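You operate a simulated robot arm through the tools that you are given. There is no shell and no other tool. Be economical: measure what you need, move in short steps, check, and stop when the job is done.

The job below is to be done with a simulated two-armed robot. You get a single attempt, and the scene is never put back.

Task
Hold the beige easel board on the top of the grey table steady with one hand and open the easel leg with the other.

The check looks at the end state, three seconds after you hand in, the way a careful person would. Anything else that was tipped, shoved, dropped, spilled or broken makes it a failure.

Robot
Two 7-joint arms with two-finger grippers on one trunk, on a base that drives. Base frame: it is fixed to the floor where the robot stands at the start and does not move with it; the origin is under the middle of the robot, x ahead of it, y to its left, z up; the surface under the hand at the start is at about z = 920. Readings come in mm, degrees, newtons and seconds.
The left shoulder is at the start at [31, 160, 1207], the right one opposite. With the tool pointing down near the work surface each hand reaches from about 260 to 720 mm from the robot's upright axis, wherever it stands, measured 20 degrees to its own side. Places, roughly: easel leg [600, -100, 900]. Payload 2.45 kg a hand.
Tool frame (each hand has its own): the origin (TCP) lies between the finger pads and is the grasp point; the fingertips stand 26 mm ahead of it; z points along the fingers, y is the line along which they close. Largest opening 96 mm; the body of the gripper starts 69 mm behind the TCP.
Orientation is that of the tool frame in the base frame, as a unit quaternion [w, x, y, z]. With the fingers straight down and closing along the base's y, the tool's x points along the base's -x, its y along +y and its z along -z.

Tools
- The arms move only by the tool nudge_tool. It takes "left_series", "right_series" or both (then of equal length, played together; a hand with none holds still); each is a list that holds one entry, the list of rows, each a list of 7 numbers: the turn, a rotation vector about the tool's x, y, z in degrees, then the shift along the tool's x, y, z in mm, then the opening in per cent of the stroke, from 0 (shut) to 100 (fully open). In form: [[[rx, ry, rz, x, y, z, gripper], ...]]. A call has 1 to 10 rows; each row is the pose to reach, as a shift and turn from the pose commanded when the call began, along the tool's axes at that moment. Rows are played at 5 a second. More than 50 mm and 8.6 degrees between two rows, or a gripper value outside its range, and nothing of the call is played. Where a pose cannot be reached the arm comes as near as it can. A force on the tool above 40 N (or 10 N above the force at the start of the call, whichever is more), or a blocked arm, ends the call early, and 0.2 s more pass. The fingers move at their own pace and stop on an object; they squeeze with about 42 N. The grip force told is the motor's: it shows also when the fingers shut on nothing. Time passes only in rows, and 0.2 s behind the last, so rows that repeat a pose let the fingers close. The reply holds the time, the measured pose of the TCP, the force on the tool along the base axes, the opening and the grip force, in the units named above and with some noise, with the torque about the TCP (base axes, N m) and any sound that the robot's microphone picked up.
- Cameras (640 x 400 px; columns grow to the right, rows downward): "scene" is now at [85.3, -7.6, 1682.7]; the picture's right is [-0.06, -1.00, -0.00], its down [-0.73, 0.05, -0.68] and it looks along [0.68, -0.04, -0.74] (base axes); focal length 265 px, centre (320, 200). "left" rides on the left gripper at [82, -3, -98] in its tool frame; the picture's right is [0.04, 1.00, 0.00], its down [-0.73, 0.03, -0.68] and it looks along [-0.68, 0.03, 0.73] (tool axes); focal length 256 px, centre (320, 200). "right" rides on the right gripper at [82, 3, -98] in its tool frame; the picture's right is [-0.04, 1.00, 0.00], its down [-0.73, -0.03, -0.68] and it looks along [-0.68, -0.03, 0.73] (tool axes); focal length 256 px, centre (320, 200). There is no depth. A picture from a camera that has moved, and an enlarged one, comes with that camera's place and axes in the base frame and with its lens.
- capture(camera): a new picture of that camera. It takes no simulated time.
- slide_trunk(by): slides the trunk up (or, below 0, down) by that many mm; the arms and the scene camera ride with it, the base frame stays. It gives what a move gives, with no picture.
- base_move(legs): drives the robot by 1 to 6 legs, each [ahead, left, turn to the left] in mm, mm and degrees, along the robot's own axes; the way and the turn of a leg run together, so that a leg with both is an arc; at most 1500 mm and 180 degrees a leg. The arms and the cameras ride along, it lands a little off, and it stops where it bumps. It gives what a move gives.
- head_to(pan, tilt): turns the head with the scene camera to pan (to the left, within 120 degrees either way) and tilt (down, from -29 to 69), counted from straight ahead of the robot. It gives what a move gives.
- close_up(camera, box): a new picture of the part [left, top, right, bottom] of that camera's present view, enlarged. It takes no simulated time.
- job_done(): hands the job in; it is judged then, once.

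Work in short steps. Places have to be worked out from the pictures, the camera data and where the tool is seen: move nearer, look again, correct. Check each grasp and each placing, and mend what went wrong. You have 120 turns and 88 pictures in all, those below and enlarged ones among them. Open the grippers and draw the arms clear of the work before you hand the job in, unless the task says otherwise; then end with one line.

The tools are called after ">>>" as a command line: name --argument value ..., lists and objects as JSON in quotes. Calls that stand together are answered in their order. nudge_tool: Moves the arms, as the interface text tells. Its arguments: {"type":"object","properties":{"left_series":{"type":"array"},"right_series":{"type":"array"}},"required":[]} The other tools are called the same way: slide_trunk (by) slides the trunk up or down; base_move (legs) drives the base; head_to (pan, tilt) turns the head that bears the scene camera; capture (camera) takes a picture; close_up (camera, box) takes an enlarged picture of a part of a camera's view; job_done () hands the job in.

At the start:

```text
time: 0.0
left_tcp_pos: [443.9, 86.3, 1252.3]
left_orientation: [-0.001, 0.001, 1.0, 0.001]
left_force: [-0.2, 0.3, 0.2]
left_wrist_torque: [0.0, 0.01, -0.01]
left_finger_gap: 96.0
left_gripper_force: 0.0
right_tcp_pos: [386.9, -236.0, 1151.2]
right_orientation: [-0.001, 0.0, 1.0, 0.0]
right_force: [0.1, -0.3, 0.2]
right_wrist_torque: [0.02, -0.02, 0.0]
right_finger_gap: 95.8
right_gripper_force: 0.1
trunk travel left (down, up): [-375.0, 192.0]
robot x, y, heading: [0.3, -0.7, -0.1]
head pan, tilt: [-3.6, 47.2]
```

scene: 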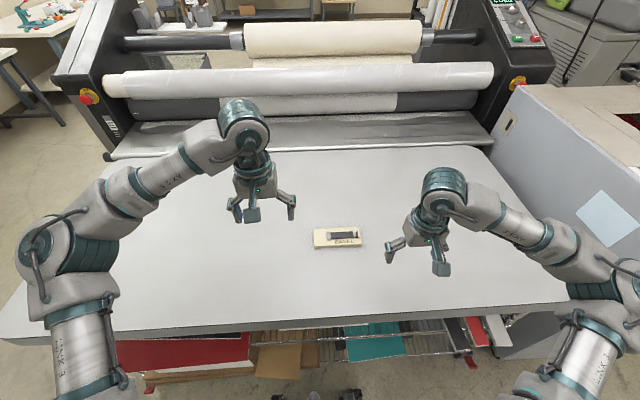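
right: 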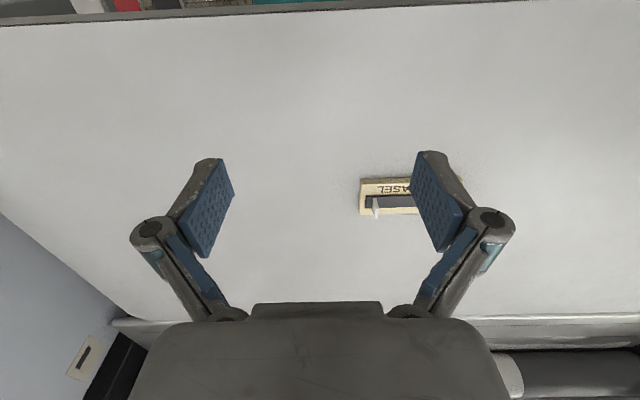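
left: 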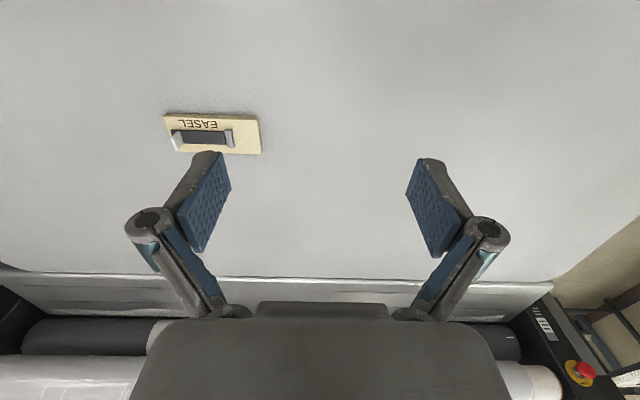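

The easel board lies flat near [600,-100]; I'll take an enlarged look to see the leg and its hinge.

>>> close_up --camera "scene" --box '[290, 210, 386, 270]'

>>> close_up --camera "left" --box '[150, 95, 278, 175]'

>>> close_up --camera "right" --box '[340, 155, 468, 235]'

```text
6.67 times, centred on (338, 240) of scene
camera zoom: at [85.3, -7.6, 1682.7], right [-0.06, -1.0, 0.0], down [-0.73, 0.05, -0.68], along [0.68, -0.04, -0.74], focal length 1769 px, centre (200, -67)
```

zoom: 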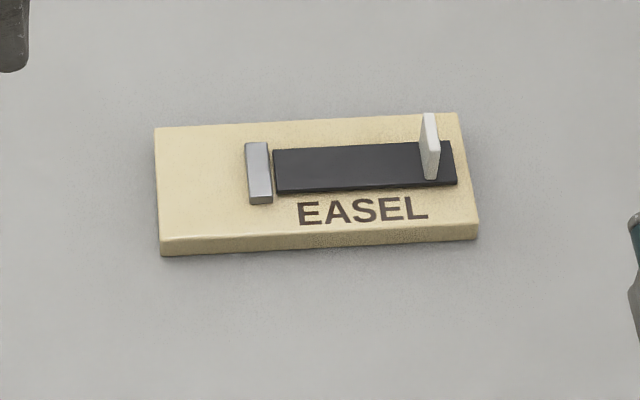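

```text
5.00 times, centred on (214, 135) of left
camera zoom: at [362.7, 83.3, 1350.0], right [-0.04, 1.0, 0.0], down [0.73, 0.03, 0.68], along [0.68, 0.03, -0.73], focal length 1280 px, centre (850, 525)
```

zoom: 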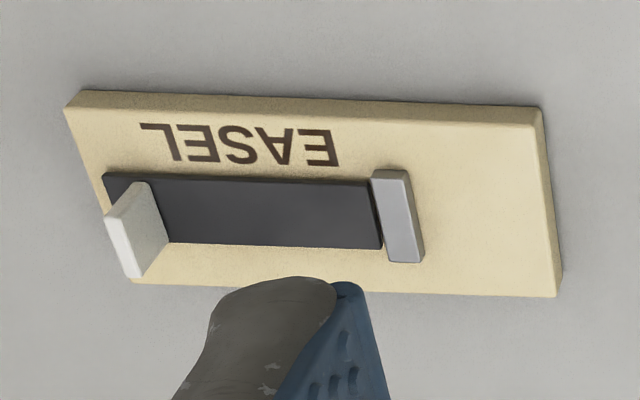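

```text
5.00 times, centred on (404, 195) of right
camera zoom: at [304.1, -234.4, 1249.8], right [0.04, 1.0, 0.0], down [0.73, -0.03, 0.68], along [0.68, -0.03, -0.74], focal length 1280 px, centre (-100, 225)
```

zoom: 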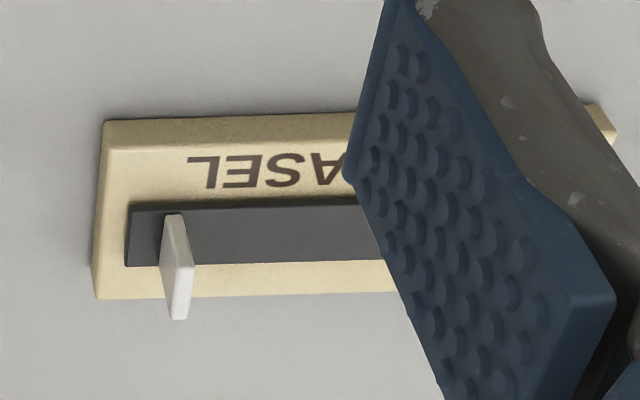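

The geometry is clear: the grey hinge is at about y=-67, the leg runs toward -y to about -166, and the white tab is near its free end. The board spans x 565–633, y -173..-15. The left hand will clamp the +y end and the right hand will lift the leg, so I spin both wrists to close along x.

>>> nudge_tool --left_series '[[[0, 0, 8.5, 0, 0, 0, 100], [0, 0, 17, 0, 0, 0, 100], [0, 0, 25.5, 0, 0, 0, 100], [0, 0, 34, 0, 0, 0, 100], [0, 0, 42.5, 0, 0, 0, 100], [0, 0, 51, 0, 0, 0, 100], [0, 0, 59.5, 0, 0, 0, 100], [0, 0, 68, 0, 0, 0, 100], [0, 0, 76.5, 0, 0, 0, 100], [0, 0, 85, 0, 0, 0, 100]]]' --right_series '[[[0, 0, -8.5, 0, 0, 0, 100], [0, 0, -17, 0, 0, 0, 100], [0, 0, -25.5, 0, 0, 0, 100], [0, 0, -34, 0, 0, 0, 100], [0, 0, -42.5, 0, 0, 0, 100], [0, 0, -51, 0, 0, 0, 100], [0, 0, -59.5, 0, 0, 0, 100], [0, 0, -68, 0, 0, 0, 100], [0, 0, -76.5, 0, 0, 0, 100], [0, 0, -85, 0, 0, 0, 100]]]'

```text
time: 2.2
left_tcp_pos: [359.3, 58.8, 1233.0]
left_orientation: [0.003, 0.673, 0.739, 0.001]
left_force: [-1.0, 0.8, 0.1]
left_wrist_torque: [-0.02, -0.04, -0.01]
left_finger_gap: 96.0
left_gripper_force: 0.2
left hand out of reach, approached as far as the arm can: row 8, 9, 10
right_tcp_pos: [308.9, -168.6, 1150.7]
right_orientation: [0.002, -0.675, 0.738, 0.0]
right_force: [-0.4, -0.1, 0.3]
right_wrist_torque: [0.0, -0.01, -0.05]
right_finger_gap: 96.2
right_gripper_force: 0.0
right hand out of reach, approached as far as the arm can: row 8, 9, 10
trunk travel left (down, up): [-375.0, 192.0]
robot x, y, heading: [-1.1, -0.6, 0.1]
head pan, tilt: [-3.6, 47.2]
```

The wrists turned, but the positions drifted because the spin is near the reach limit this close in. I'll move both hands forward, where the wrists should have more freedom, and check.

>>> nudge_tool --left_series '[[[0, 0, 0, 0, 40, 0, 100], [0, 0, 0, 0, 80, 0, 100], [0, 0, 0, 0, 120, 0, 100], [0, 0, 0, 0, 160, 0, 100], [0, 0, 0, 0, 200, 0, 100]]]' --right_series '[[[0, 0, 0, 10, -40, 0, 100], [0, 0, 0, 20, -80, 0, 100], [0, 0, 0, 30, -120, 0, 100], [0, 0, 0, 40, -160, 0, 100], [0, 0, 0, 50, -200, 0, 100]]]'

```text
time: 3.4
left_tcp_pos: [368.3, 39.1, 1212.1]
left_orientation: [0.001, 0.674, 0.739, 0.001]
left_force: [0.5, -0.4, -0.4]
left_wrist_torque: [0.0, -0.05, 0.03]
left_finger_gap: 95.9
left_gripper_force: 0.0
left hand out of reach, approached as far as the arm can: row 1, 2, 3, 4, 5
right_tcp_pos: [330.8, -140.4, 1147.4]
right_orientation: [0.0, -0.675, 0.738, 0.0]
right_force: [0.2, -0.3, 0.6]
right_wrist_torque: [-0.04, 0.04, 0.01]
right_finger_gap: 95.9
right_gripper_force: 0.1
right hand out of reach, approached as far as the arm can: row 1, 2, 3, 4, 5
trunk travel left (down, up): [-375.0, 192.0]
robot x, y, heading: [0.9, 1.4, -0.2]
head pan, tilt: [-3.6, 47.2]
```

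This spin direction is joint-limited. I'll unwind it and try the opposite direction.

>>> nudge_tool --left_series '[[[0, 0, -8.5, 0, 0, 0, 100], [0, 0, -17, 0, 0, 0, 100], [0, 0, -25.5, 0, 0, 0, 100], [0, 0, -34, 0, 0, 0, 100], [0, 0, -42.5, 0, 0, 0, 100], [0, 0, -51, 0, 0, 0, 100], [0, 0, -59.5, 0, 0, 0, 100], [0, 0, -68, 0, 0, 0, 100], [0, 0, -76.5, 0, 0, 0, 100], [0, 0, -85, 0, 0, 0, 100]]]' --right_series '[[[0, 0, 8.5, 0, 0, 0, 100], [0, 0, 17, 0, 0, 0, 100], [0, 0, 25.5, 0, 0, 0, 100], [0, 0, 34, 0, 0, 0, 100], [0, 0, 42.5, 0, 0, 0, 100], [0, 0, 51, 0, 0, 0, 100], [0, 0, 59.5, 0, 0, 0, 100], [0, 0, 68, 0, 0, 0, 100], [0, 0, 76.5, 0, 0, 0, 100], [0, 0, 85, 0, 0, 0, 100]]]'

```text
time: 5.6
left_tcp_pos: [367.6, 36.9, 1213.9]
left_orientation: [0.0, -0.002, 1.0, 0.0]
left_force: [1.0, 0.4, 0.2]
left_wrist_torque: [-0.03, 0.03, 0.01]
left_finger_gap: 96.0
left_gripper_force: 0.0
right_tcp_pos: [329.9, -140.2, 1147.8]
right_orientation: [0.0, 0.002, 1.0, 0.001]
right_force: [0.6, -0.5, -0.3]
right_wrist_torque: [0.02, 0.0, -0.02]
right_finger_gap: 96.1
right_gripper_force: 0.1
trunk travel left (down, up): [-375.0, 192.0]
robot x, y, heading: [3.1, 0.8, 0.2]
head pan, tilt: [-3.6, 47.2]
```

Back to neutral. Now the opposite spin, spreading the hands a bit as they turn.

>>> nudge_tool --left_series '[[[0, 0, -8.5, -10, 10, 0, 100], [0, 0, -17, -20, 20, 0, 100], [0, 0, -25.5, -30, 30, 0, 100], [0, 0, -34, -40, 40, 0, 100], [0, 0, -42.5, -50, 50, 0, 100], [0, 0, -51, -60, 60, 0, 100], [0, 0, -59.5, -70, 70, 0, 100], [0, 0, -68, -80, 80, 0, 100], [0, 0, -76.5, -90, 90, 0, 100], [0, 0, -85, -100, 100, 0, 100]]]' --right_series '[[[0, 0, 8.5, -10, -10, 0, 100], [0, 0, 17, -20, -20, 0, 100], [0, 0, 25.5, -30, -30, 0, 100], [0, 0, 34, -40, -40, 0, 100], [0, 0, 42.5, -50, -50, 0, 100], [0, 0, 51, -60, -60, 0, 100], [0, 0, 59.5, -70, -70, 0, 100], [0, 0, 68, -80, -80, 0, 100], [0, 0, 76.5, -90, -90, 0, 100], [0, 0, 85, -100, -100, 0, 100]]]'

```text
time: 7.8
left_tcp_pos: [471.2, 137.2, 1212.7]
left_orientation: [0.001, -0.677, 0.736, -0.001]
left_force: [0.2, -0.2, -0.3]
left_wrist_torque: [0.02, -0.02, -0.01]
left_finger_gap: 95.9
left_gripper_force: 0.1
right_tcp_pos: [431.1, -240.0, 1148.6]
right_orientation: [-0.001, 0.677, 0.736, 0.001]
right_force: [0.7, -0.3, 0.0]
right_wrist_torque: [0.01, 0.0, 0.04]
right_finger_gap: 96.3
right_gripper_force: 0.1
trunk travel left (down, up): [-375.0, 192.0]
robot x, y, heading: [-1.3, 0.4, 0.0]
head pan, tilt: [-3.6, 47.2]
```

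That direction works. The board is centred at about y=-94, so I drive the base 90 mm to the right so the work sits symmetric to both arms, and finish the wrist turns with tilts afterwards.

>>> base_move --legs '[[0, -90, 0]]'

```text
time: 8.9
left_tcp_pos: [467.4, 95.3, 1210.6]
left_orientation: [-0.008, -0.677, 0.736, -0.013]
left_force: [1.2, 1.6, 0.1]
left_wrist_torque: [-0.03, 0.11, 0.03]
left_finger_gap: 95.8
left_gripper_force: 0.1
right_tcp_pos: [428.4, -283.5, 1158.0]
right_orientation: [0.012, 0.673, 0.739, -0.009]
right_force: [-0.1, 2.0, 0.3]
right_wrist_torque: [-0.14, -0.03, 0.02]
right_finger_gap: 95.9
right_gripper_force: 0.0
trunk travel left (down, up): [-375.0, 192.0]
robot x, y, heading: [1.7, -78.1, -0.0]
head pan, tilt: [-3.6, 47.2]
```

Finish the spin to be exactly square, and let the base motion settle.

>>> nudge_tool --left_series '[[[0, 0, -4.8, 0, 0, 0, 100], [0, 0, -4.8, 0, 0, 0, 100], [0, 0, -4.8, 0, 0, 0, 100]]]' --right_series '[[[0, 0, 4.8, 0, 0, 0, 100], [0, 0, 4.8, 0, 0, 0, 100], [0, 0, 4.8, 0, 0, 0, 100]]]'

>>> capture --camera "scene"

```text
time: 9.7
left_tcp_pos: [467.6, 78.0, 1214.3]
left_orientation: [0.004, 0.707, -0.707, 0.006]
left_force: [-0.4, -0.9, -0.2]
left_wrist_torque: [-0.02, 0.02, 0.02]
left_finger_gap: 95.8
left_gripper_force: 0.0
right_tcp_pos: [427.7, -300.7, 1155.0]
right_orientation: [0.008, 0.704, 0.71, -0.004]
right_force: [0.9, 0.5, 0.3]
right_wrist_torque: [-0.01, 0.05, -0.01]
right_finger_gap: 96.1
right_gripper_force: 0.0
trunk travel left (down, up): [-375.0, 192.0]
robot x, y, heading: [1.3, -74.4, -0.3]
head pan, tilt: [-3.6, 47.2]
```

```text
81 pictures are left
camera scene: at [89.0, -114.3, 1682.0], right [-0.07, -1.0, -0.02], down [-0.74, 0.06, -0.67], along [0.67, -0.03, -0.74], focal length 265 px, centre (320, 200)
```

scene: 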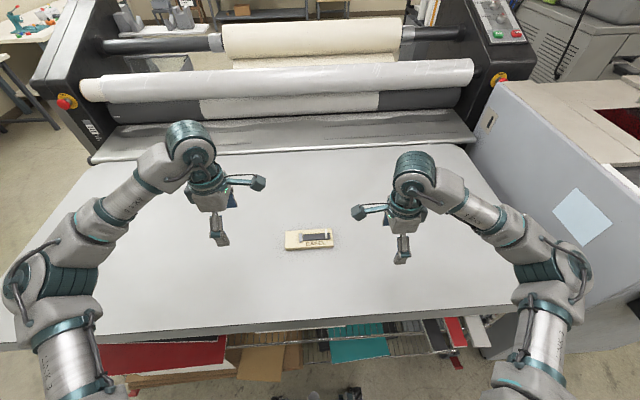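

Both hands are square. Now tilt the left hand 35° (wrist toward +y) and bring both nearer but still high.

>>> nudge_tool --left_series '[[[0, 7, 0, 4, -26, 26, 100], [0, 14, 0, 8, -52, 52, 100], [0, 21, 0, 12, -78, 78, 100], [0, 28, 0, 16, -104, 104, 100], [0, 35, 0, 18, -131, 134, 100]]]' --right_series '[[[0, 0, 0, 12, 34, 15, 100], [0, 0, 0, 24, 68, 30, 100], [0, 0, 0, 36, 102, 45, 100], [0, 0, 0, 48, 136, 60, 100], [0, 0, 0, 60, 171, 75, 100]]]'

>>> capture --camera "scene"

>>> capture --camera "right"

>>> capture --camera "left"

```text
time: 11.1
left_tcp_pos: [591.4, 45.9, 1087.4]
left_orientation: [-0.208, -0.673, 0.676, -0.218]
left_force: [0.2, -0.7, 1.3]
left_wrist_torque: [0.1, -0.03, 0.03]
left_finger_gap: 95.8
left_gripper_force: 0.1
right_tcp_pos: [591.0, -252.6, 1083.8]
right_orientation: [0.005, 0.703, 0.711, 0.006]
right_force: [-0.1, -0.8, 0.7]
right_wrist_torque: [0.09, 0.01, 0.0]
right_finger_gap: 95.9
right_gripper_force: 0.1
trunk travel left (down, up): [-375.0, 192.0]
robot x, y, heading: [-0.0, -73.6, -0.1]
head pan, tilt: [-3.6, 47.2]
stopped in row 5 (left hand): the arm was blocked; the commanded pose is now the measured one
```

```text
80 pictures are left
camera scene: at [85.2, -72.3, 1682.7], right [-0.06, -1.0, 0.0], down [-0.73, 0.04, -0.68], along [0.68, -0.05, -0.74], focal length 265 px, centre (320, 200)
```

scene: 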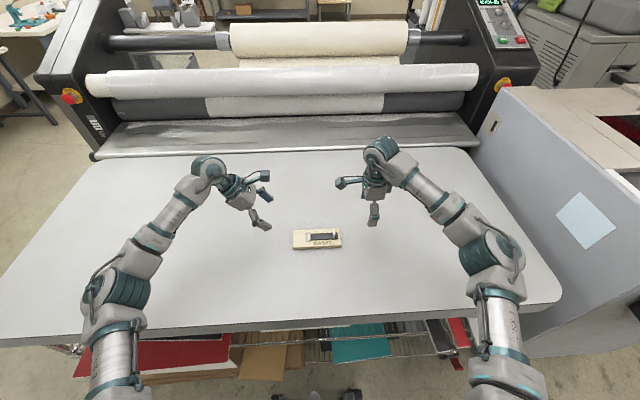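

```text
79 pictures are left
camera right: at [590.5, -172.1, 1181.9], right [1.0, -0.03, 0.02], down [-0.03, -0.73, 0.68], along [-0.01, -0.68, -0.74], focal length 256 px, centre (320, 200)
```

right: 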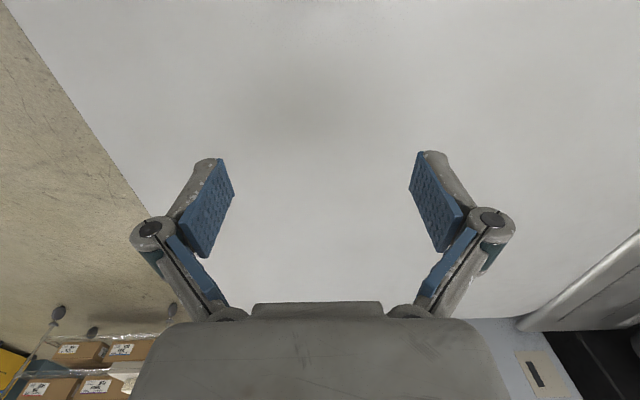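

```text
78 pictures are left
camera left: at [592.9, 35.4, 1213.9], right [-1.0, -0.03, 0.01], down [-0.03, 0.99, 0.13], along [-0.01, 0.13, -0.99], focal length 256 px, centre (320, 200)
```

left: 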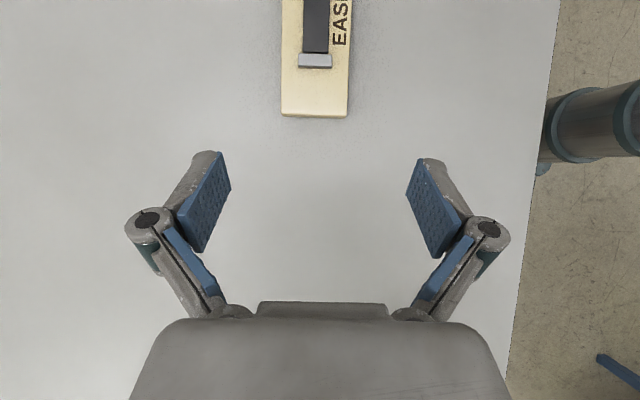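

The left wrist view puts the board at x 563.5–633.7 with its end at y≈-16 and the hinge bar at y≈-70. The left hand goes to hover above the free +y end at (598.6, -25, 1000).

>>> nudge_tool --left_series '[[[0, 0, 0, 2, -2, 28, 100], [0, 0, 0, 4, -4, 56, 100], [0, 0, 0, 6, -6, 84, 100], [0, 0, 0, 8.6, -7.2, 112, 100], [0, 0, 0, 8.6, -7.2, 112, 100]]]'

>>> capture --camera "left"

>>> close_up --camera "scene" --box '[240, 180, 400, 280]'

```text
time: 12.3
left_tcp_pos: [601.8, -30.0, 1000.0]
left_orientation: [-0.207, -0.674, 0.675, -0.215]
left_force: [-0.6, -0.8, 0.7]
left_wrist_torque: [0.09, -0.03, 0.05]
left_finger_gap: 95.8
left_gripper_force: 0.0
right_tcp_pos: [592.0, -257.2, 1080.7]
right_orientation: [0.002, 0.703, 0.711, 0.007]
right_force: [-0.2, -0.7, -0.8]
right_wrist_torque: [0.1, 0.03, -0.05]
right_finger_gap: 96.0
right_gripper_force: 0.1
trunk travel left (down, up): [-375.0, 192.0]
robot x, y, heading: [0.5, -74.6, -0.0]
head pan, tilt: [-3.6, 47.2]
```

```text
77 pictures are left
camera left: at [604.0, -41.3, 1125.9], right [-1.0, -0.04, 0.01], down [-0.03, 0.99, 0.14], along [-0.02, 0.14, -0.99], focal length 256 px, centre (320, 200)
```

left: 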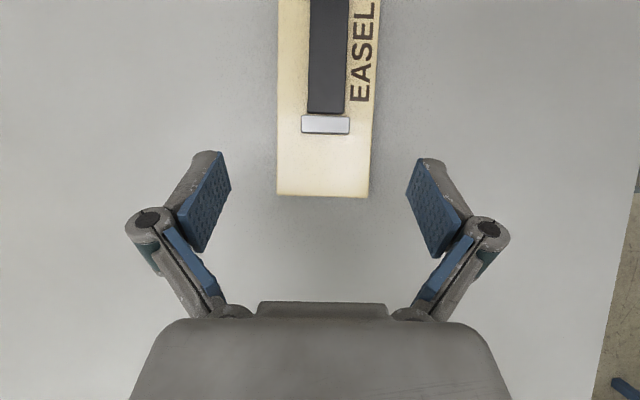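

```text
4.00 times, centred on (320, 230) of scene
camera zoom: at [87.3, -123.1, 1681.8], right [-0.07, -1.0, -0.03], down [-0.74, 0.07, -0.67], along [0.67, -0.03, -0.74], focal length 1061 px, centre (320, 80)
```

zoom: 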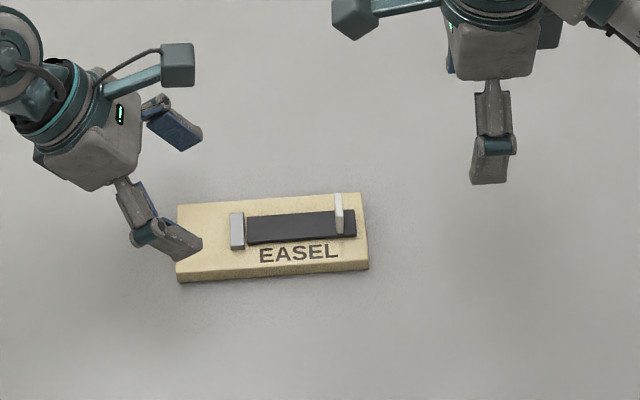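

The gripper cameras turn out to be physical boxes, so the right hand must also tilt (wrist toward -y) to keep them apart. First, lower the left hand around the board end and centre it on x≈597.

>>> nudge_tool --left_series '[[[0, 0, 0, -9, 2, 12, 100], [0, 0, 0, -19, 4, 24, 100], [0, 0, 0, -28, 4.8, 35, 100], [0, 0, 0, -28, 4.8, 35, 100]]]'

>>> capture --camera "left"

```text
time: 13.3
left_tcp_pos: [598.5, -5.2, 952.8]
left_orientation: [0.213, 0.674, -0.672, 0.22]
left_force: [-0.5, -0.7, 0.4]
left_wrist_torque: [-0.03, 0.0, 0.0]
left_finger_gap: 95.9
left_gripper_force: 0.1
right_tcp_pos: [592.1, -233.3, 1082.6]
right_orientation: [0.009, 0.702, 0.712, 0.001]
right_force: [-0.4, -0.2, 0.5]
right_wrist_torque: [-0.04, -0.02, -0.03]
right_finger_gap: 96.1
right_gripper_force: 0.1
trunk travel left (down, up): [-375.0, 192.0]
robot x, y, heading: [2.3, -66.1, -0.2]
head pan, tilt: [-3.6, 47.2]
```

```text
75 pictures are left
camera left: at [600.3, -13.7, 1079.4], right [-1.0, -0.04, 0.01], down [-0.04, 0.99, 0.12], along [-0.02, 0.12, -0.99], focal length 256 px, centre (320, 200)
```

left: 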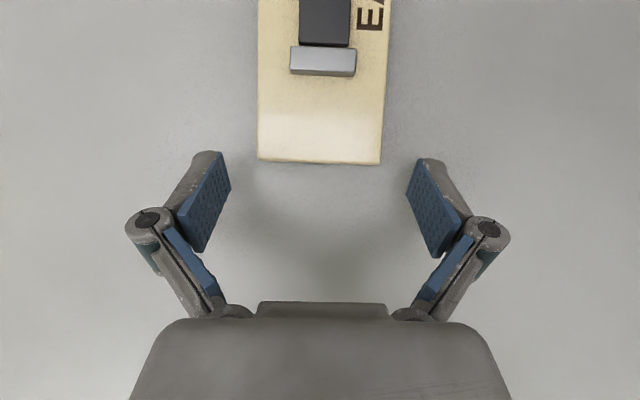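

The right hand, which wasn't commanded, shifted 24 mm, so the body seems to be swaying after the drive. I hold still and watch whether it settles.

>>> nudge_tool --left_series '[[[0, 0, 0, 0, 0, 0, 100], [0, 0, 0, 0, 0, 0, 100], [0, 0, 0, 0, 0, 0, 100]]]'

>>> nudge_tool --left_series '[[[0, 0, 0, 0, 0, 0, 100], [0, 0, 0, 0, 0, 0, 100]]]'

>>> nudge_tool --left_series '[[[0, 0, 0, 0, 0, 0, 100], [0, 0, 0, 0, 0, 0, 100], [0, 0, 0, 0, 0, 0, 100], [0, 0, 0, 0, 0, 0, 100], [0, 0, 0, 0, 0, 0, 100], [0, 0, 0, 0, 0, 0, 100], [0, 0, 0, 0, 0, 0, 100], [0, 0, 0, 0, 0, 0, 100], [0, 0, 0, 0, 0, 0, 100], [0, 0, 0, 0, 0, 0, 100]]]'

>>> nudge_tool --left_series '[[[0, 0, 0, 0, 0, 0, 100]]]'

```text
time: 14.1
left_tcp_pos: [598.9, -23.7, 953.8]
left_orientation: [-0.208, -0.675, 0.675, -0.215]
left_force: [-0.6, 0.1, -0.2]
left_wrist_torque: [0.05, -0.01, -0.01]
left_finger_gap: 96.1
left_gripper_force: 0.1
right_tcp_pos: [592.2, -254.5, 1081.3]
right_orientation: [0.003, 0.704, 0.71, 0.006]
right_force: [-0.1, -1.0, -1.0]
right_wrist_torque: [0.11, 0.03, -0.01]
right_finger_gap: 96.0
right_gripper_force: 0.0
trunk travel left (down, up): [-375.0, 192.0]
robot x, y, heading: [-2.4, -72.3, -0.1]
head pan, tilt: [-3.6, 47.2]
```

```text
time: 14.7
left_tcp_pos: [598.0, -22.7, 954.3]
left_orientation: [0.21, 0.674, -0.674, 0.217]
left_force: [0.4, -1.0, -0.2]
left_wrist_torque: [0.08, -0.02, 0.01]
left_finger_gap: 95.9
left_gripper_force: 0.1
right_tcp_pos: [593.3, -253.3, 1082.7]
right_orientation: [0.005, 0.704, 0.711, 0.004]
right_force: [0.1, -0.9, 0.0]
right_wrist_torque: [0.09, 0.02, -0.01]
right_finger_gap: 95.9
right_gripper_force: 0.1
trunk travel left (down, up): [-375.0, 192.0]
robot x, y, heading: [3.5, -77.5, -0.1]
head pan, tilt: [-3.6, 47.2]
```

```text
time: 16.9
left_tcp_pos: [598.5, -5.1, 953.8]
left_orientation: [0.214, 0.673, -0.672, 0.221]
left_force: [0.7, -0.6, 0.8]
left_wrist_torque: [0.0, 0.0, 0.01]
left_finger_gap: 95.9
left_gripper_force: 0.1
right_tcp_pos: [592.8, -232.1, 1083.0]
right_orientation: [0.008, 0.702, 0.712, 0.001]
right_force: [-0.5, 0.4, -0.3]
right_wrist_torque: [-0.03, 0.04, 0.02]
right_finger_gap: 95.9
right_gripper_force: 0.1
trunk travel left (down, up): [-375.0, 192.0]
robot x, y, heading: [-2.1, -68.8, -0.3]
head pan, tilt: [-3.6, 47.2]
```

```text
time: 17.3
left_tcp_pos: [598.2, -4.9, 952.7]
left_orientation: [0.214, 0.674, -0.671, 0.222]
left_force: [-0.5, 0.5, -0.3]
left_wrist_torque: [0.02, -0.01, -0.03]
left_finger_gap: 95.8
left_gripper_force: 0.1
right_tcp_pos: [593.9, -232.4, 1084.4]
right_orientation: [0.009, 0.702, 0.712, 0.0]
right_force: [-0.6, 0.5, -0.3]
right_wrist_torque: [-0.02, -0.04, 0.0]
right_finger_gap: 96.3
right_gripper_force: 0.0
trunk travel left (down, up): [-375.0, 192.0]
robot x, y, heading: [-2.4, -69.6, -0.2]
head pan, tilt: [-3.6, 47.2]
```

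There's a ~20 mm side sway. I sample a bit more to see whether it has died out.

>>> nudge_tool --left_series '[[[0, 0, 0, 0, 0, 0, 100], [0, 0, 0, 0, 0, 0, 100]]]'

>>> nudge_tool --left_series '[[[0, 0, 0, 0, 0, 0, 100], [0, 0, 0, 0, 0, 0, 100]]]'

>>> nudge_tool --left_series '[[[0, 0, 0, 0, 0, 0, 100], [0, 0, 0, 0, 0, 0, 100], [0, 0, 0, 0, 0, 0, 100], [0, 0, 0, 0, 0, 0, 100], [0, 0, 0, 0, 0, 0, 100]]]'

>>> nudge_tool --left_series '[[[0, 0, 0, 0, 0, 0, 100], [0, 0, 0, 0, 0, 0, 100], [0, 0, 0, 0, 0, 0, 100]]]'

>>> capture --camera "scene"

```text
time: 17.9
left_tcp_pos: [598.2, 8.9, 951.8]
left_orientation: [0.216, 0.674, -0.67, 0.223]
left_force: [0.1, 0.4, 0.7]
left_wrist_torque: [-0.09, 0.02, -0.02]
left_finger_gap: 96.2
left_gripper_force: 0.1
right_tcp_pos: [592.8, -219.8, 1086.1]
right_orientation: [0.013, 0.702, 0.712, -0.002]
right_force: [-0.7, 1.1, 0.5]
right_wrist_torque: [-0.09, -0.04, 0.01]
right_finger_gap: 95.9
right_gripper_force: 0.0
trunk travel left (down, up): [-375.0, 192.0]
robot x, y, heading: [1.3, -65.2, -0.1]
head pan, tilt: [-3.6, 47.2]
```

```text
time: 18.5
left_tcp_pos: [598.3, -30.4, 954.7]
left_orientation: [0.207, 0.675, -0.675, 0.215]
left_force: [-1.1, -1.7, 0.3]
left_wrist_torque: [0.14, -0.02, 0.0]
left_finger_gap: 96.0
left_gripper_force: 0.1
right_tcp_pos: [593.1, -259.9, 1081.1]
right_orientation: [0.001, 0.704, 0.711, 0.007]
right_force: [0.4, -1.5, -0.6]
right_wrist_torque: [0.16, 0.06, -0.02]
right_finger_gap: 95.9
right_gripper_force: 0.0
trunk travel left (down, up): [-375.0, 192.0]
robot x, y, heading: [-2.7, -76.3, -0.3]
head pan, tilt: [-3.6, 47.2]
```

```text
time: 19.7
left_tcp_pos: [597.2, 5.3, 952.6]
left_orientation: [0.215, 0.674, -0.671, 0.222]
left_force: [1.6, 1.6, -0.9]
left_wrist_torque: [-0.09, 0.02, -0.01]
left_finger_gap: 96.3
left_gripper_force: 0.0
right_tcp_pos: [592.6, -221.2, 1085.6]
right_orientation: [0.011, 0.702, 0.712, -0.001]
right_force: [-0.3, 1.3, 0.3]
right_wrist_torque: [-0.06, -0.03, 0.05]
right_finger_gap: 95.8
right_gripper_force: 0.0
trunk travel left (down, up): [-375.0, 192.0]
robot x, y, heading: [-0.5, -67.1, -0.3]
head pan, tilt: [-3.6, 47.2]
```

```text
time: 20.5
left_tcp_pos: [597.4, -6.5, 953.4]
left_orientation: [0.213, 0.674, -0.672, 0.22]
left_force: [0.0, 0.2, 0.0]
left_wrist_torque: [0.01, 0.02, -0.01]
left_finger_gap: 95.9
left_gripper_force: 0.1
right_tcp_pos: [593.4, -234.8, 1083.1]
right_orientation: [0.008, 0.703, 0.711, 0.001]
right_force: [-0.3, 0.2, -0.1]
right_wrist_torque: [0.03, -0.01, -0.01]
right_finger_gap: 96.3
right_gripper_force: 0.1
trunk travel left (down, up): [-375.0, 192.0]
robot x, y, heading: [2.8, -72.3, 0.3]
head pan, tilt: [-3.6, 47.2]
```

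```text
74 pictures are left
camera scene: at [87.7, -84.5, 1682.5], right [-0.07, -1.0, 0.0], down [-0.74, 0.05, -0.68], along [0.67, -0.04, -0.74], focal length 265 px, centre (320, 200)
```

scene: 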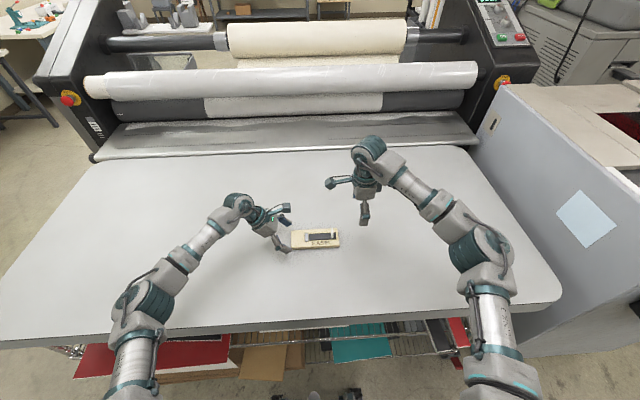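

It's a real underdamped body sway (about ±20 mm) left from driving. Waiting is cheap, so I let it decay.

>>> nudge_tool --left_series '[[[0, 0, 0, 0, 0, 0, 100], [0, 0, 0, 0, 0, 0, 100], [0, 0, 0, 0, 0, 0, 100], [0, 0, 0, 0, 0, 0, 100], [0, 0, 0, 0, 0, 0, 100], [0, 0, 0, 0, 0, 0, 100], [0, 0, 0, 0, 0, 0, 100], [0, 0, 0, 0, 0, 0, 100], [0, 0, 0, 0, 0, 0, 100], [0, 0, 0, 0, 0, 0, 100]]]'

>>> nudge_tool --left_series '[[[0, 0, 0, 0, 0, 0, 100], [0, 0, 0, 0, 0, 0, 100], [0, 0, 0, 0, 0, 0, 100], [0, 0, 0, 0, 0, 0, 100], [0, 0, 0, 0, 0, 0, 100], [0, 0, 0, 0, 0, 0, 100], [0, 0, 0, 0, 0, 0, 100], [0, 0, 0, 0, 0, 0, 100], [0, 0, 0, 0, 0, 0, 100], [0, 0, 0, 0, 0, 0, 100]]]'

>>> nudge_tool --left_series '[[[0, 0, 0, 0, 0, 0, 100]]]'

>>> nudge_tool --left_series '[[[0, 0, 0, 0, 0, 0, 100]]]'

>>> nudge_tool --left_series '[[[0, 0, 0, 0, 0, 0, 100]]]'

>>> nudge_tool --left_series '[[[0, 0, 0, 0, 0, 0, 100]]]'

```text
time: 22.7
left_tcp_pos: [598.3, -6.3, 952.4]
left_orientation: [0.213, 0.674, -0.672, 0.221]
left_force: [-0.2, 0.4, 0.0]
left_wrist_torque: [-0.04, 0.02, 0.0]
left_finger_gap: 96.2
left_gripper_force: 0.0
right_tcp_pos: [593.2, -235.1, 1084.3]
right_orientation: [0.009, 0.704, 0.711, 0.0]
right_force: [0.1, -0.4, 0.5]
right_wrist_torque: [-0.03, 0.02, -0.02]
right_finger_gap: 96.1
right_gripper_force: 0.0
trunk travel left (down, up): [-375.0, 192.0]
robot x, y, heading: [-1.0, -76.0, -0.0]
head pan, tilt: [-3.6, 47.2]
```

```text
time: 24.9
left_tcp_pos: [598.5, -15.1, 953.3]
left_orientation: [0.211, 0.674, -0.673, 0.217]
left_force: [0.4, 0.0, 1.0]
left_wrist_torque: [0.04, 0.02, 0.03]
left_finger_gap: 96.0
left_gripper_force: 0.0
right_tcp_pos: [592.4, -242.2, 1081.9]
right_orientation: [0.006, 0.704, 0.711, 0.002]
right_force: [-0.1, -0.6, 0.4]
right_wrist_torque: [0.02, 0.01, 0.01]
right_finger_gap: 96.0
right_gripper_force: 0.1
trunk travel left (down, up): [-375.0, 192.0]
robot x, y, heading: [-0.2, -74.3, -0.0]
head pan, tilt: [-3.6, 47.2]
```

```text
time: 25.3
left_tcp_pos: [597.6, -2.8, 952.2]
left_orientation: [0.215, 0.674, -0.671, 0.222]
left_force: [-0.1, 1.0, 0.2]
left_wrist_torque: [-0.04, 0.03, 0.0]
left_finger_gap: 95.9
left_gripper_force: 0.1
right_tcp_pos: [592.4, -230.4, 1084.3]
right_orientation: [0.009, 0.703, 0.711, -0.001]
right_force: [-0.5, 1.4, -0.5]
right_wrist_torque: [-0.02, -0.01, -0.02]
right_finger_gap: 95.8
right_gripper_force: 0.1
trunk travel left (down, up): [-375.0, 192.0]
robot x, y, heading: [-2.8, -68.0, -0.2]
head pan, tilt: [-3.6, 47.2]
```

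```text
time: 25.7
left_tcp_pos: [598.3, -14.8, 954.4]
left_orientation: [0.211, 0.674, -0.673, 0.218]
left_force: [0.0, -0.7, 1.5]
left_wrist_torque: [0.01, -0.01, -0.03]
left_finger_gap: 95.9
left_gripper_force: 0.0
right_tcp_pos: [593.6, -242.3, 1083.0]
right_orientation: [0.007, 0.703, 0.711, 0.004]
right_force: [-0.3, 0.8, -0.8]
right_wrist_torque: [0.0, 0.05, 0.03]
right_finger_gap: 95.8
right_gripper_force: 0.1
trunk travel left (down, up): [-375.0, 192.0]
robot x, y, heading: [1.4, -75.1, -0.2]
head pan, tilt: [-3.6, 47.2]
```

```text
time: 26.1
left_tcp_pos: [597.7, -5.4, 953.1]
left_orientation: [0.213, 0.674, -0.672, 0.22]
left_force: [0.2, 0.1, -0.4]
left_wrist_torque: [-0.04, -0.03, -0.01]
left_finger_gap: 95.9
left_gripper_force: 0.0
right_tcp_pos: [592.8, -232.7, 1082.8]
right_orientation: [0.008, 0.703, 0.711, 0.001]
right_force: [1.1, 0.7, -0.7]
right_wrist_torque: [0.01, -0.03, 0.0]
right_finger_gap: 96.2
right_gripper_force: 0.1
trunk travel left (down, up): [-375.0, 192.0]
robot x, y, heading: [0.7, -70.7, 0.1]
head pan, tilt: [-3.6, 47.2]
```

```text
time: 26.5
left_tcp_pos: [598.0, -10.6, 952.8]
left_orientation: [0.212, 0.674, -0.673, 0.219]
left_force: [0.3, 0.8, -0.3]
left_wrist_torque: [0.01, -0.02, 0.01]
left_finger_gap: 96.2
left_gripper_force: 0.1
right_tcp_pos: [593.1, -239.3, 1083.6]
right_orientation: [0.008, 0.703, 0.711, 0.001]
right_force: [-0.3, -0.4, 0.1]
right_wrist_torque: [0.02, 0.01, -0.04]
right_finger_gap: 95.9
right_gripper_force: 0.0
trunk travel left (down, up): [-375.0, 192.0]
robot x, y, heading: [0.5, -71.1, -0.1]
head pan, tilt: [-3.6, 47.2]
```

The sway is down to about ±5 mm. While it finishes, I tilt the right hand 35° (wrist to -y).

>>> nudge_tool --right_series '[[[0, 5, 0, 0, 0, 0, 60], [0, 10, 0, 0, 0, 0, 60], [0, 15, 0, 0, 0, 0, 60], [0, 20, 0, 0, 0, 0, 60], [0, 25, 0, 0, 0, 0, 60], [0, 30, 0, 0, 0, 0, 60], [0, 35, 0, 0, 0, 0, 60], [0, 35, 0, 0, 0, 0, 60], [0, 35, 0, 0, 0, 0, 60], [0, 35, 0, 0, 0, 0, 60]]]'

>>> nudge_tool --left_series '[[[0, 0, 0, 0, 0, 0, 100], [0, 0, 0, 0, 0, 0, 100], [0, 0, 0, 0, 0, 0, 100], [0, 0, 0, 0, 0, 0, 100], [0, 0, 0, 0, 0, 0, 100], [0, 0, 0, 0, 0, 0, 100], [0, 0, 0, 0, 0, 0, 100], [0, 0, 0, 0, 0, 0, 100], [0, 0, 0, 0, 0, 0, 100], [0, 0, 0, 0, 0, 0, 100]]]'

>>> nudge_tool --left_series '[[[0, 0, 0, 0, 0, 0, 100]]]'

>>> nudge_tool --left_series '[[[0, 0, 0, 0, 0, 0, 100]]]'

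>>> capture --camera "left"

>>> capture --camera "right"

```text
time: 28.7
left_tcp_pos: [598.8, -9.3, 953.4]
left_orientation: [0.213, 0.674, -0.672, 0.219]
left_force: [0.6, 1.3, 0.1]
left_wrist_torque: [-0.02, 0.0, -0.02]
left_finger_gap: 95.7
left_gripper_force: 0.1
right_tcp_pos: [593.4, -237.6, 1082.9]
right_orientation: [-0.207, 0.67, 0.68, 0.213]
right_force: [0.1, 0.2, 0.6]
right_wrist_torque: [-0.02, -0.02, 0.0]
right_finger_gap: 57.6
right_gripper_force: 0.1
trunk travel left (down, up): [-375.0, 192.0]
robot x, y, heading: [2.9, -74.2, -0.1]
head pan, tilt: [-3.6, 47.2]
```

```text
time: 30.9
left_tcp_pos: [598.1, -9.2, 953.1]
left_orientation: [0.213, 0.675, -0.672, 0.219]
left_force: [-0.1, -0.6, 0.1]
left_wrist_torque: [0.0, 0.04, 0.0]
left_finger_gap: 96.1
left_gripper_force: 0.0
right_tcp_pos: [592.1, -238.2, 1083.3]
right_orientation: [-0.207, 0.67, 0.681, 0.213]
right_force: [-0.3, -0.1, -0.5]
right_wrist_torque: [0.02, 0.01, -0.02]
right_finger_gap: 57.7
right_gripper_force: 0.0
trunk travel left (down, up): [-375.0, 192.0]
robot x, y, heading: [0.0, -73.1, -0.2]
head pan, tilt: [-3.6, 47.2]
```

```text
time: 31.3
left_tcp_pos: [598.4, -9.7, 952.7]
left_orientation: [0.213, 0.674, -0.673, 0.22]
left_force: [-0.4, 0.2, 0.4]
left_wrist_torque: [0.02, -0.01, -0.01]
left_finger_gap: 96.0
left_gripper_force: 0.0
right_tcp_pos: [594.2, -237.5, 1083.9]
right_orientation: [-0.208, 0.67, 0.68, 0.214]
right_force: [-0.2, 0.1, -0.5]
right_wrist_torque: [0.0, -0.01, -0.01]
right_finger_gap: 57.6
right_gripper_force: 0.1
trunk travel left (down, up): [-375.0, 192.0]
robot x, y, heading: [-3.1, -70.8, -0.2]
head pan, tilt: [-3.6, 47.2]
```

```text
time: 31.7
left_tcp_pos: [597.8, -9.1, 954.1]
left_orientation: [0.213, 0.674, -0.673, 0.219]
left_force: [0.5, -0.3, -0.6]
left_wrist_torque: [0.01, 0.03, -0.02]
left_finger_gap: 95.9
left_gripper_force: 0.1
right_tcp_pos: [593.4, -238.0, 1083.2]
right_orientation: [-0.207, 0.67, 0.681, 0.213]
right_force: [-0.1, -0.4, -0.2]
right_wrist_torque: [0.0, -0.06, 0.02]
right_finger_gap: 57.8
right_gripper_force: 0.0
trunk travel left (down, up): [-375.0, 192.0]
robot x, y, heading: [-3.1, -71.7, -0.2]
head pan, tilt: [-3.6, 47.2]
```

```text
73 pictures are left
camera left: at [600.2, -18.6, 1079.6], right [-1.0, -0.04, 0.01], down [-0.04, 0.99, 0.13], along [-0.02, 0.12, -0.99], focal length 256 px, centre (320, 200)
```

left: 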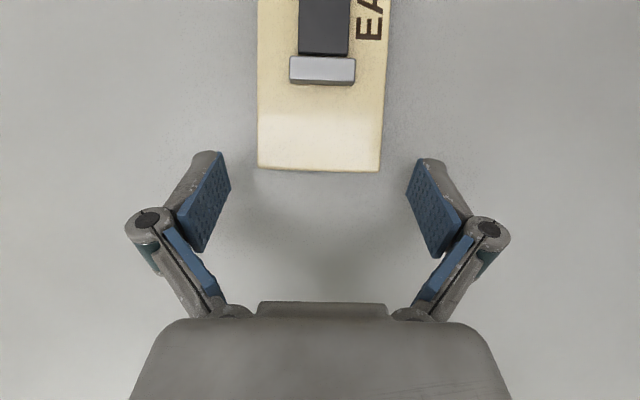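

```text
72 pictures are left
camera right: at [593.6, -227.5, 1210.3], right [1.0, -0.02, -0.01], down [-0.02, -0.99, 0.14], along [-0.01, -0.14, -0.99], focal length 256 px, centre (320, 200)
```

right: 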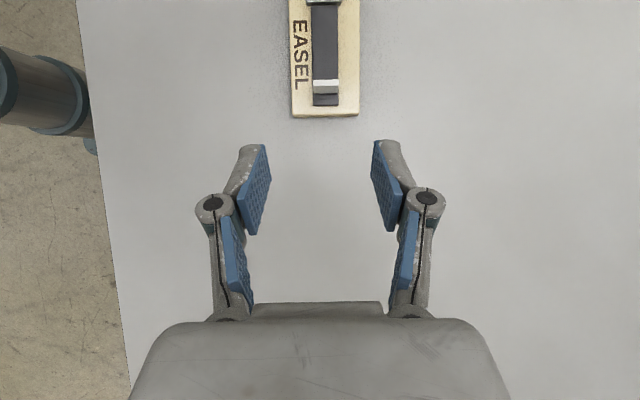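

Sway is gone. Board end is at y≈-19, centre x≈598.5. I slide the left hand to y≈-32, z≈949 around the board's end.

>>> nudge_tool --left_series '[[[0, 0, 0, 5.5, 0, 5.5, 100], [0, 0, 0, 11, 0, 11, 100], [0, 0, 0, 16.6, 0, 16.4, 100], [0, 0, 0, 16.6, 0, 16.4, 100]]]'

>>> capture --camera "left"

>>> close_up --camera "scene" --box '[240, 190, 384, 280]'

```text
time: 32.7
left_tcp_pos: [597.6, -32.9, 948.9]
left_orientation: [0.212, 0.675, -0.672, 0.219]
left_force: [0.6, 0.5, 0.1]
left_wrist_torque: [0.0, -0.02, 0.0]
left_finger_gap: 95.9
left_gripper_force: 0.0
right_tcp_pos: [594.0, -237.9, 1082.4]
right_orientation: [-0.207, 0.67, 0.68, 0.213]
right_force: [0.4, -0.3, -0.1]
right_wrist_torque: [-0.01, 0.0, 0.04]
right_finger_gap: 57.8
right_gripper_force: 0.0
trunk travel left (down, up): [-375.0, 192.0]
robot x, y, heading: [1.5, -68.7, 0.1]
head pan, tilt: [-3.6, 47.2]
```

```text
71 pictures are left
camera left: at [600.6, -42.1, 1075.5], right [-1.0, -0.04, 0.01], down [-0.04, 0.99, 0.13], along [-0.02, 0.13, -0.99], focal length 256 px, centre (320, 200)
```

left: 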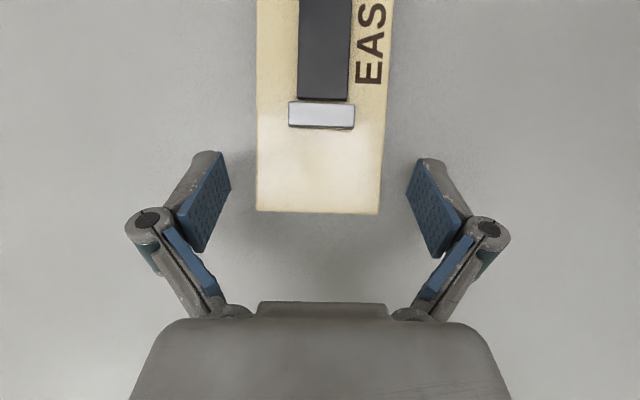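

```text
4.44 times, centred on (312, 235) of scene
camera zoom: at [87.4, -78.5, 1682.6], right [-0.07, -1.0, 0.0], down [-0.74, 0.05, -0.68], along [0.67, -0.04, -0.74], focal length 1179 px, centre (356, 44)
```

zoom: 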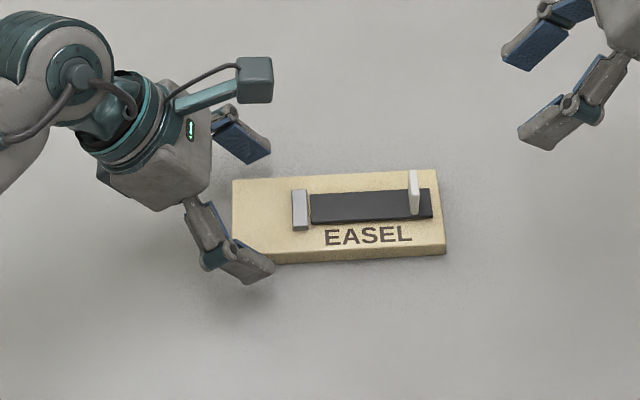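

Fingers straddle the board end without contact. Close the left gripper on it.

>>> nudge_tool --left_series '[[[0, 0, 0, 0, 0, 0, 85], [0, 0, 0, 0, 0, 0, 78], [0, 0, 0, 0, 0, 0, 74], [0, 0, 0, 0, 0, 0, 70], [0, 0, 0, 0, 0, 0, 60], [0, 0, 0, 0, 0, 0, 40], [0, 0, 0, 0, 0, 0, 20], [0, 0, 0, 0, 0, 0, 20]]]'

>>> capture --camera "left"

>>> close_up --camera "scene" --box '[240, 190, 384, 280]'

```text
time: 34.5
left_tcp_pos: [598.5, -33.3, 949.6]
left_orientation: [0.212, 0.674, -0.672, 0.22]
left_force: [-0.1, -0.6, 2.4]
left_wrist_torque: [-0.03, 0.07, 0.02]
left_finger_gap: 69.3
left_gripper_force: 42.2
right_tcp_pos: [593.2, -236.7, 1083.8]
right_orientation: [-0.208, 0.67, 0.681, 0.213]
right_force: [0.6, -0.4, 0.6]
right_wrist_torque: [-0.01, 0.0, 0.0]
right_finger_gap: 57.7
right_gripper_force: 0.0
trunk travel left (down, up): [-375.0, 192.0]
robot x, y, heading: [1.1, -67.5, -0.2]
head pan, tilt: [-3.6, 47.2]
```

```text
69 pictures are left
camera left: at [600.5, -42.1, 1075.9], right [-1.0, -0.04, 0.01], down [-0.04, 0.99, 0.13], along [-0.02, 0.12, -0.99], focal length 256 px, centre (320, 200)
```

left: 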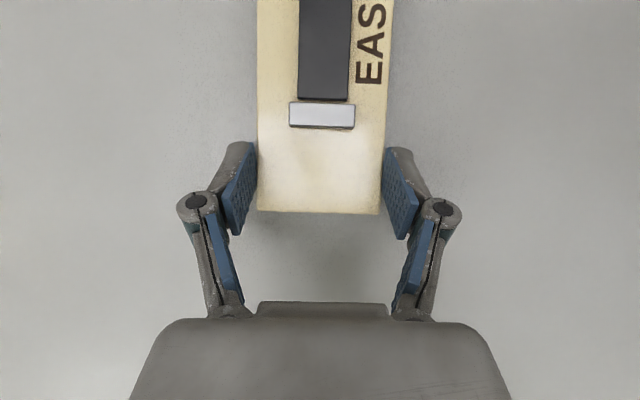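

```text
4.44 times, centred on (312, 235) of scene
camera zoom: at [87.0, -78.5, 1682.6], right [-0.07, -1.0, 0.0], down [-0.74, 0.05, -0.68], along [0.67, -0.04, -0.74], focal length 1179 px, centre (356, 44)
```

zoom: 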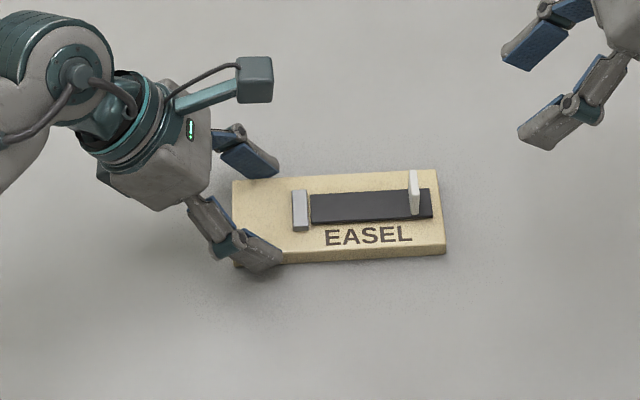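

The board is clamped: gap 69.3 mm with 42 N and the board didn't move. The leg is centred at x≈599 with the tab at y≈-155. Bring the right hand to hover with its fingers straddling the tab.

>>> nudge_tool --right_series '[[[0, 0, 0, 2, 1.5, 30, 60], [0, 0, 0, 4, 3, 60, 60], [0, 0, 0, 6, 4, 90, 60], [0, 0, 0, 8, 5.5, 119, 60], [0, 0, 0, 8, 5.5, 119, 60]]]'

>>> capture --camera "right"

>>> close_up --camera "scene" --box '[250, 180, 394, 270]'

```text
time: 35.7
left_tcp_pos: [598.8, -33.3, 949.5]
left_orientation: [0.213, 0.674, -0.673, 0.219]
left_force: [0.4, -1.0, 2.6]
left_wrist_torque: [-0.03, 0.1, -0.05]
left_finger_gap: 69.3
left_gripper_force: 41.9
right_tcp_pos: [598.8, -164.5, 988.9]
right_orientation: [-0.207, 0.67, 0.68, 0.213]
right_force: [0.1, 0.2, -0.2]
right_wrist_torque: [0.04, -0.03, -0.02]
right_finger_gap: 57.5
right_gripper_force: 0.0
trunk travel left (down, up): [-375.0, 192.0]
robot x, y, heading: [3.2, -72.6, 0.0]
head pan, tilt: [-3.6, 47.2]
```

```text
67 pictures are left
camera right: at [599.3, -153.3, 1117.2], right [1.0, -0.02, -0.01], down [-0.02, -0.99, 0.14], along [-0.01, -0.14, -0.99], focal length 256 px, centre (320, 200)
```

right: 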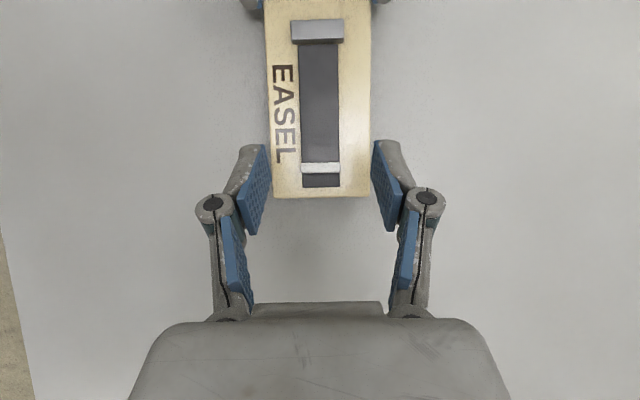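

```text
4.44 times, centred on (322, 225) of scene
camera zoom: at [86.9, -78.3, 1682.6], right [-0.07, -1.0, 0.0], down [-0.74, 0.05, -0.68], along [0.67, -0.04, -0.74], focal length 1179 px, centre (311, 89)
```

zoom: 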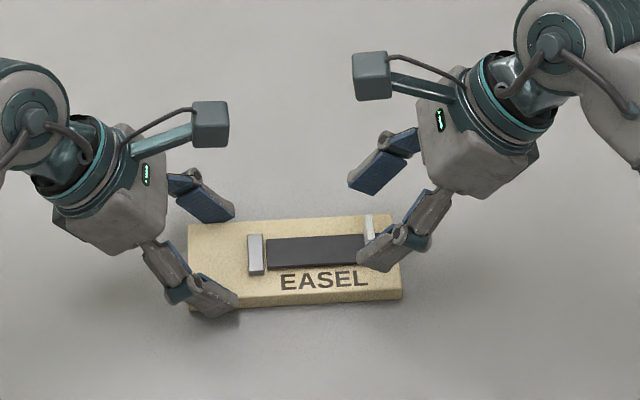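

Fingers are aligned with the tab (centre x≈598.5, y≈-155). Descend 26 mm so the tips straddle the tab just above the board.

>>> nudge_tool --right_series '[[[0, 0, 0, -4.5, 0, 7.4, 60], [0, 0, 0, -9, 0, 14.8, 60], [0, 0, 0, -13.6, 0, 22.2, 60], [0, 0, 0, -13.6, 0, 22.2, 60]]]'

>>> capture --camera "right"

>>> close_up --camera "scene" --box '[250, 180, 394, 270]'

```text
time: 36.7
left_tcp_pos: [597.2, -31.8, 950.1]
left_orientation: [0.213, 0.674, -0.673, 0.219]
left_force: [1.6, -0.7, 2.9]
left_wrist_torque: [-0.05, 0.06, 0.01]
left_finger_gap: 69.0
left_gripper_force: 41.6
right_tcp_pos: [598.7, -162.0, 963.7]
right_orientation: [-0.207, 0.67, 0.68, 0.213]
right_force: [-0.8, -0.3, 0.3]
right_wrist_torque: [-0.03, 0.0, 0.02]
right_finger_gap: 57.5
right_gripper_force: 0.1
trunk travel left (down, up): [-375.0, 192.0]
robot x, y, heading: [1.2, -74.0, -0.3]
head pan, tilt: [-3.6, 47.2]
```

```text
65 pictures are left
camera right: at [599.5, -151.9, 1090.9], right [1.0, -0.02, -0.01], down [-0.02, -0.99, 0.14], along [-0.01, -0.14, -0.99], focal length 256 px, centre (320, 200)
```

right: 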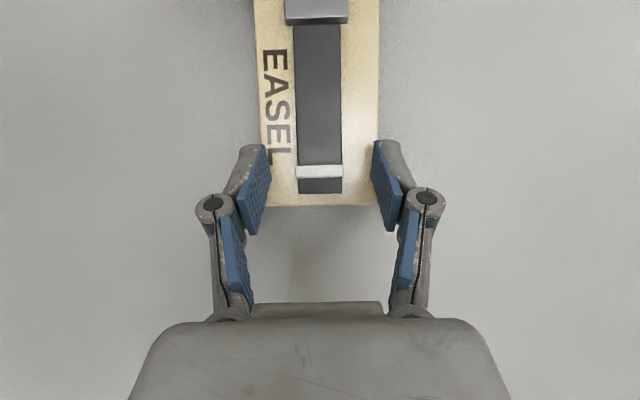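

```text
4.44 times, centred on (322, 225) of scene
camera zoom: at [86.9, -78.3, 1682.6], right [-0.07, -1.0, 0.0], down [-0.74, 0.05, -0.68], along [0.67, -0.04, -0.74], focal length 1179 px, centre (311, 89)
```

zoom: 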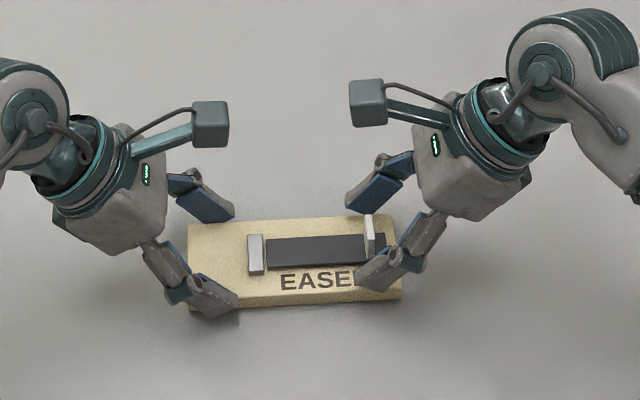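

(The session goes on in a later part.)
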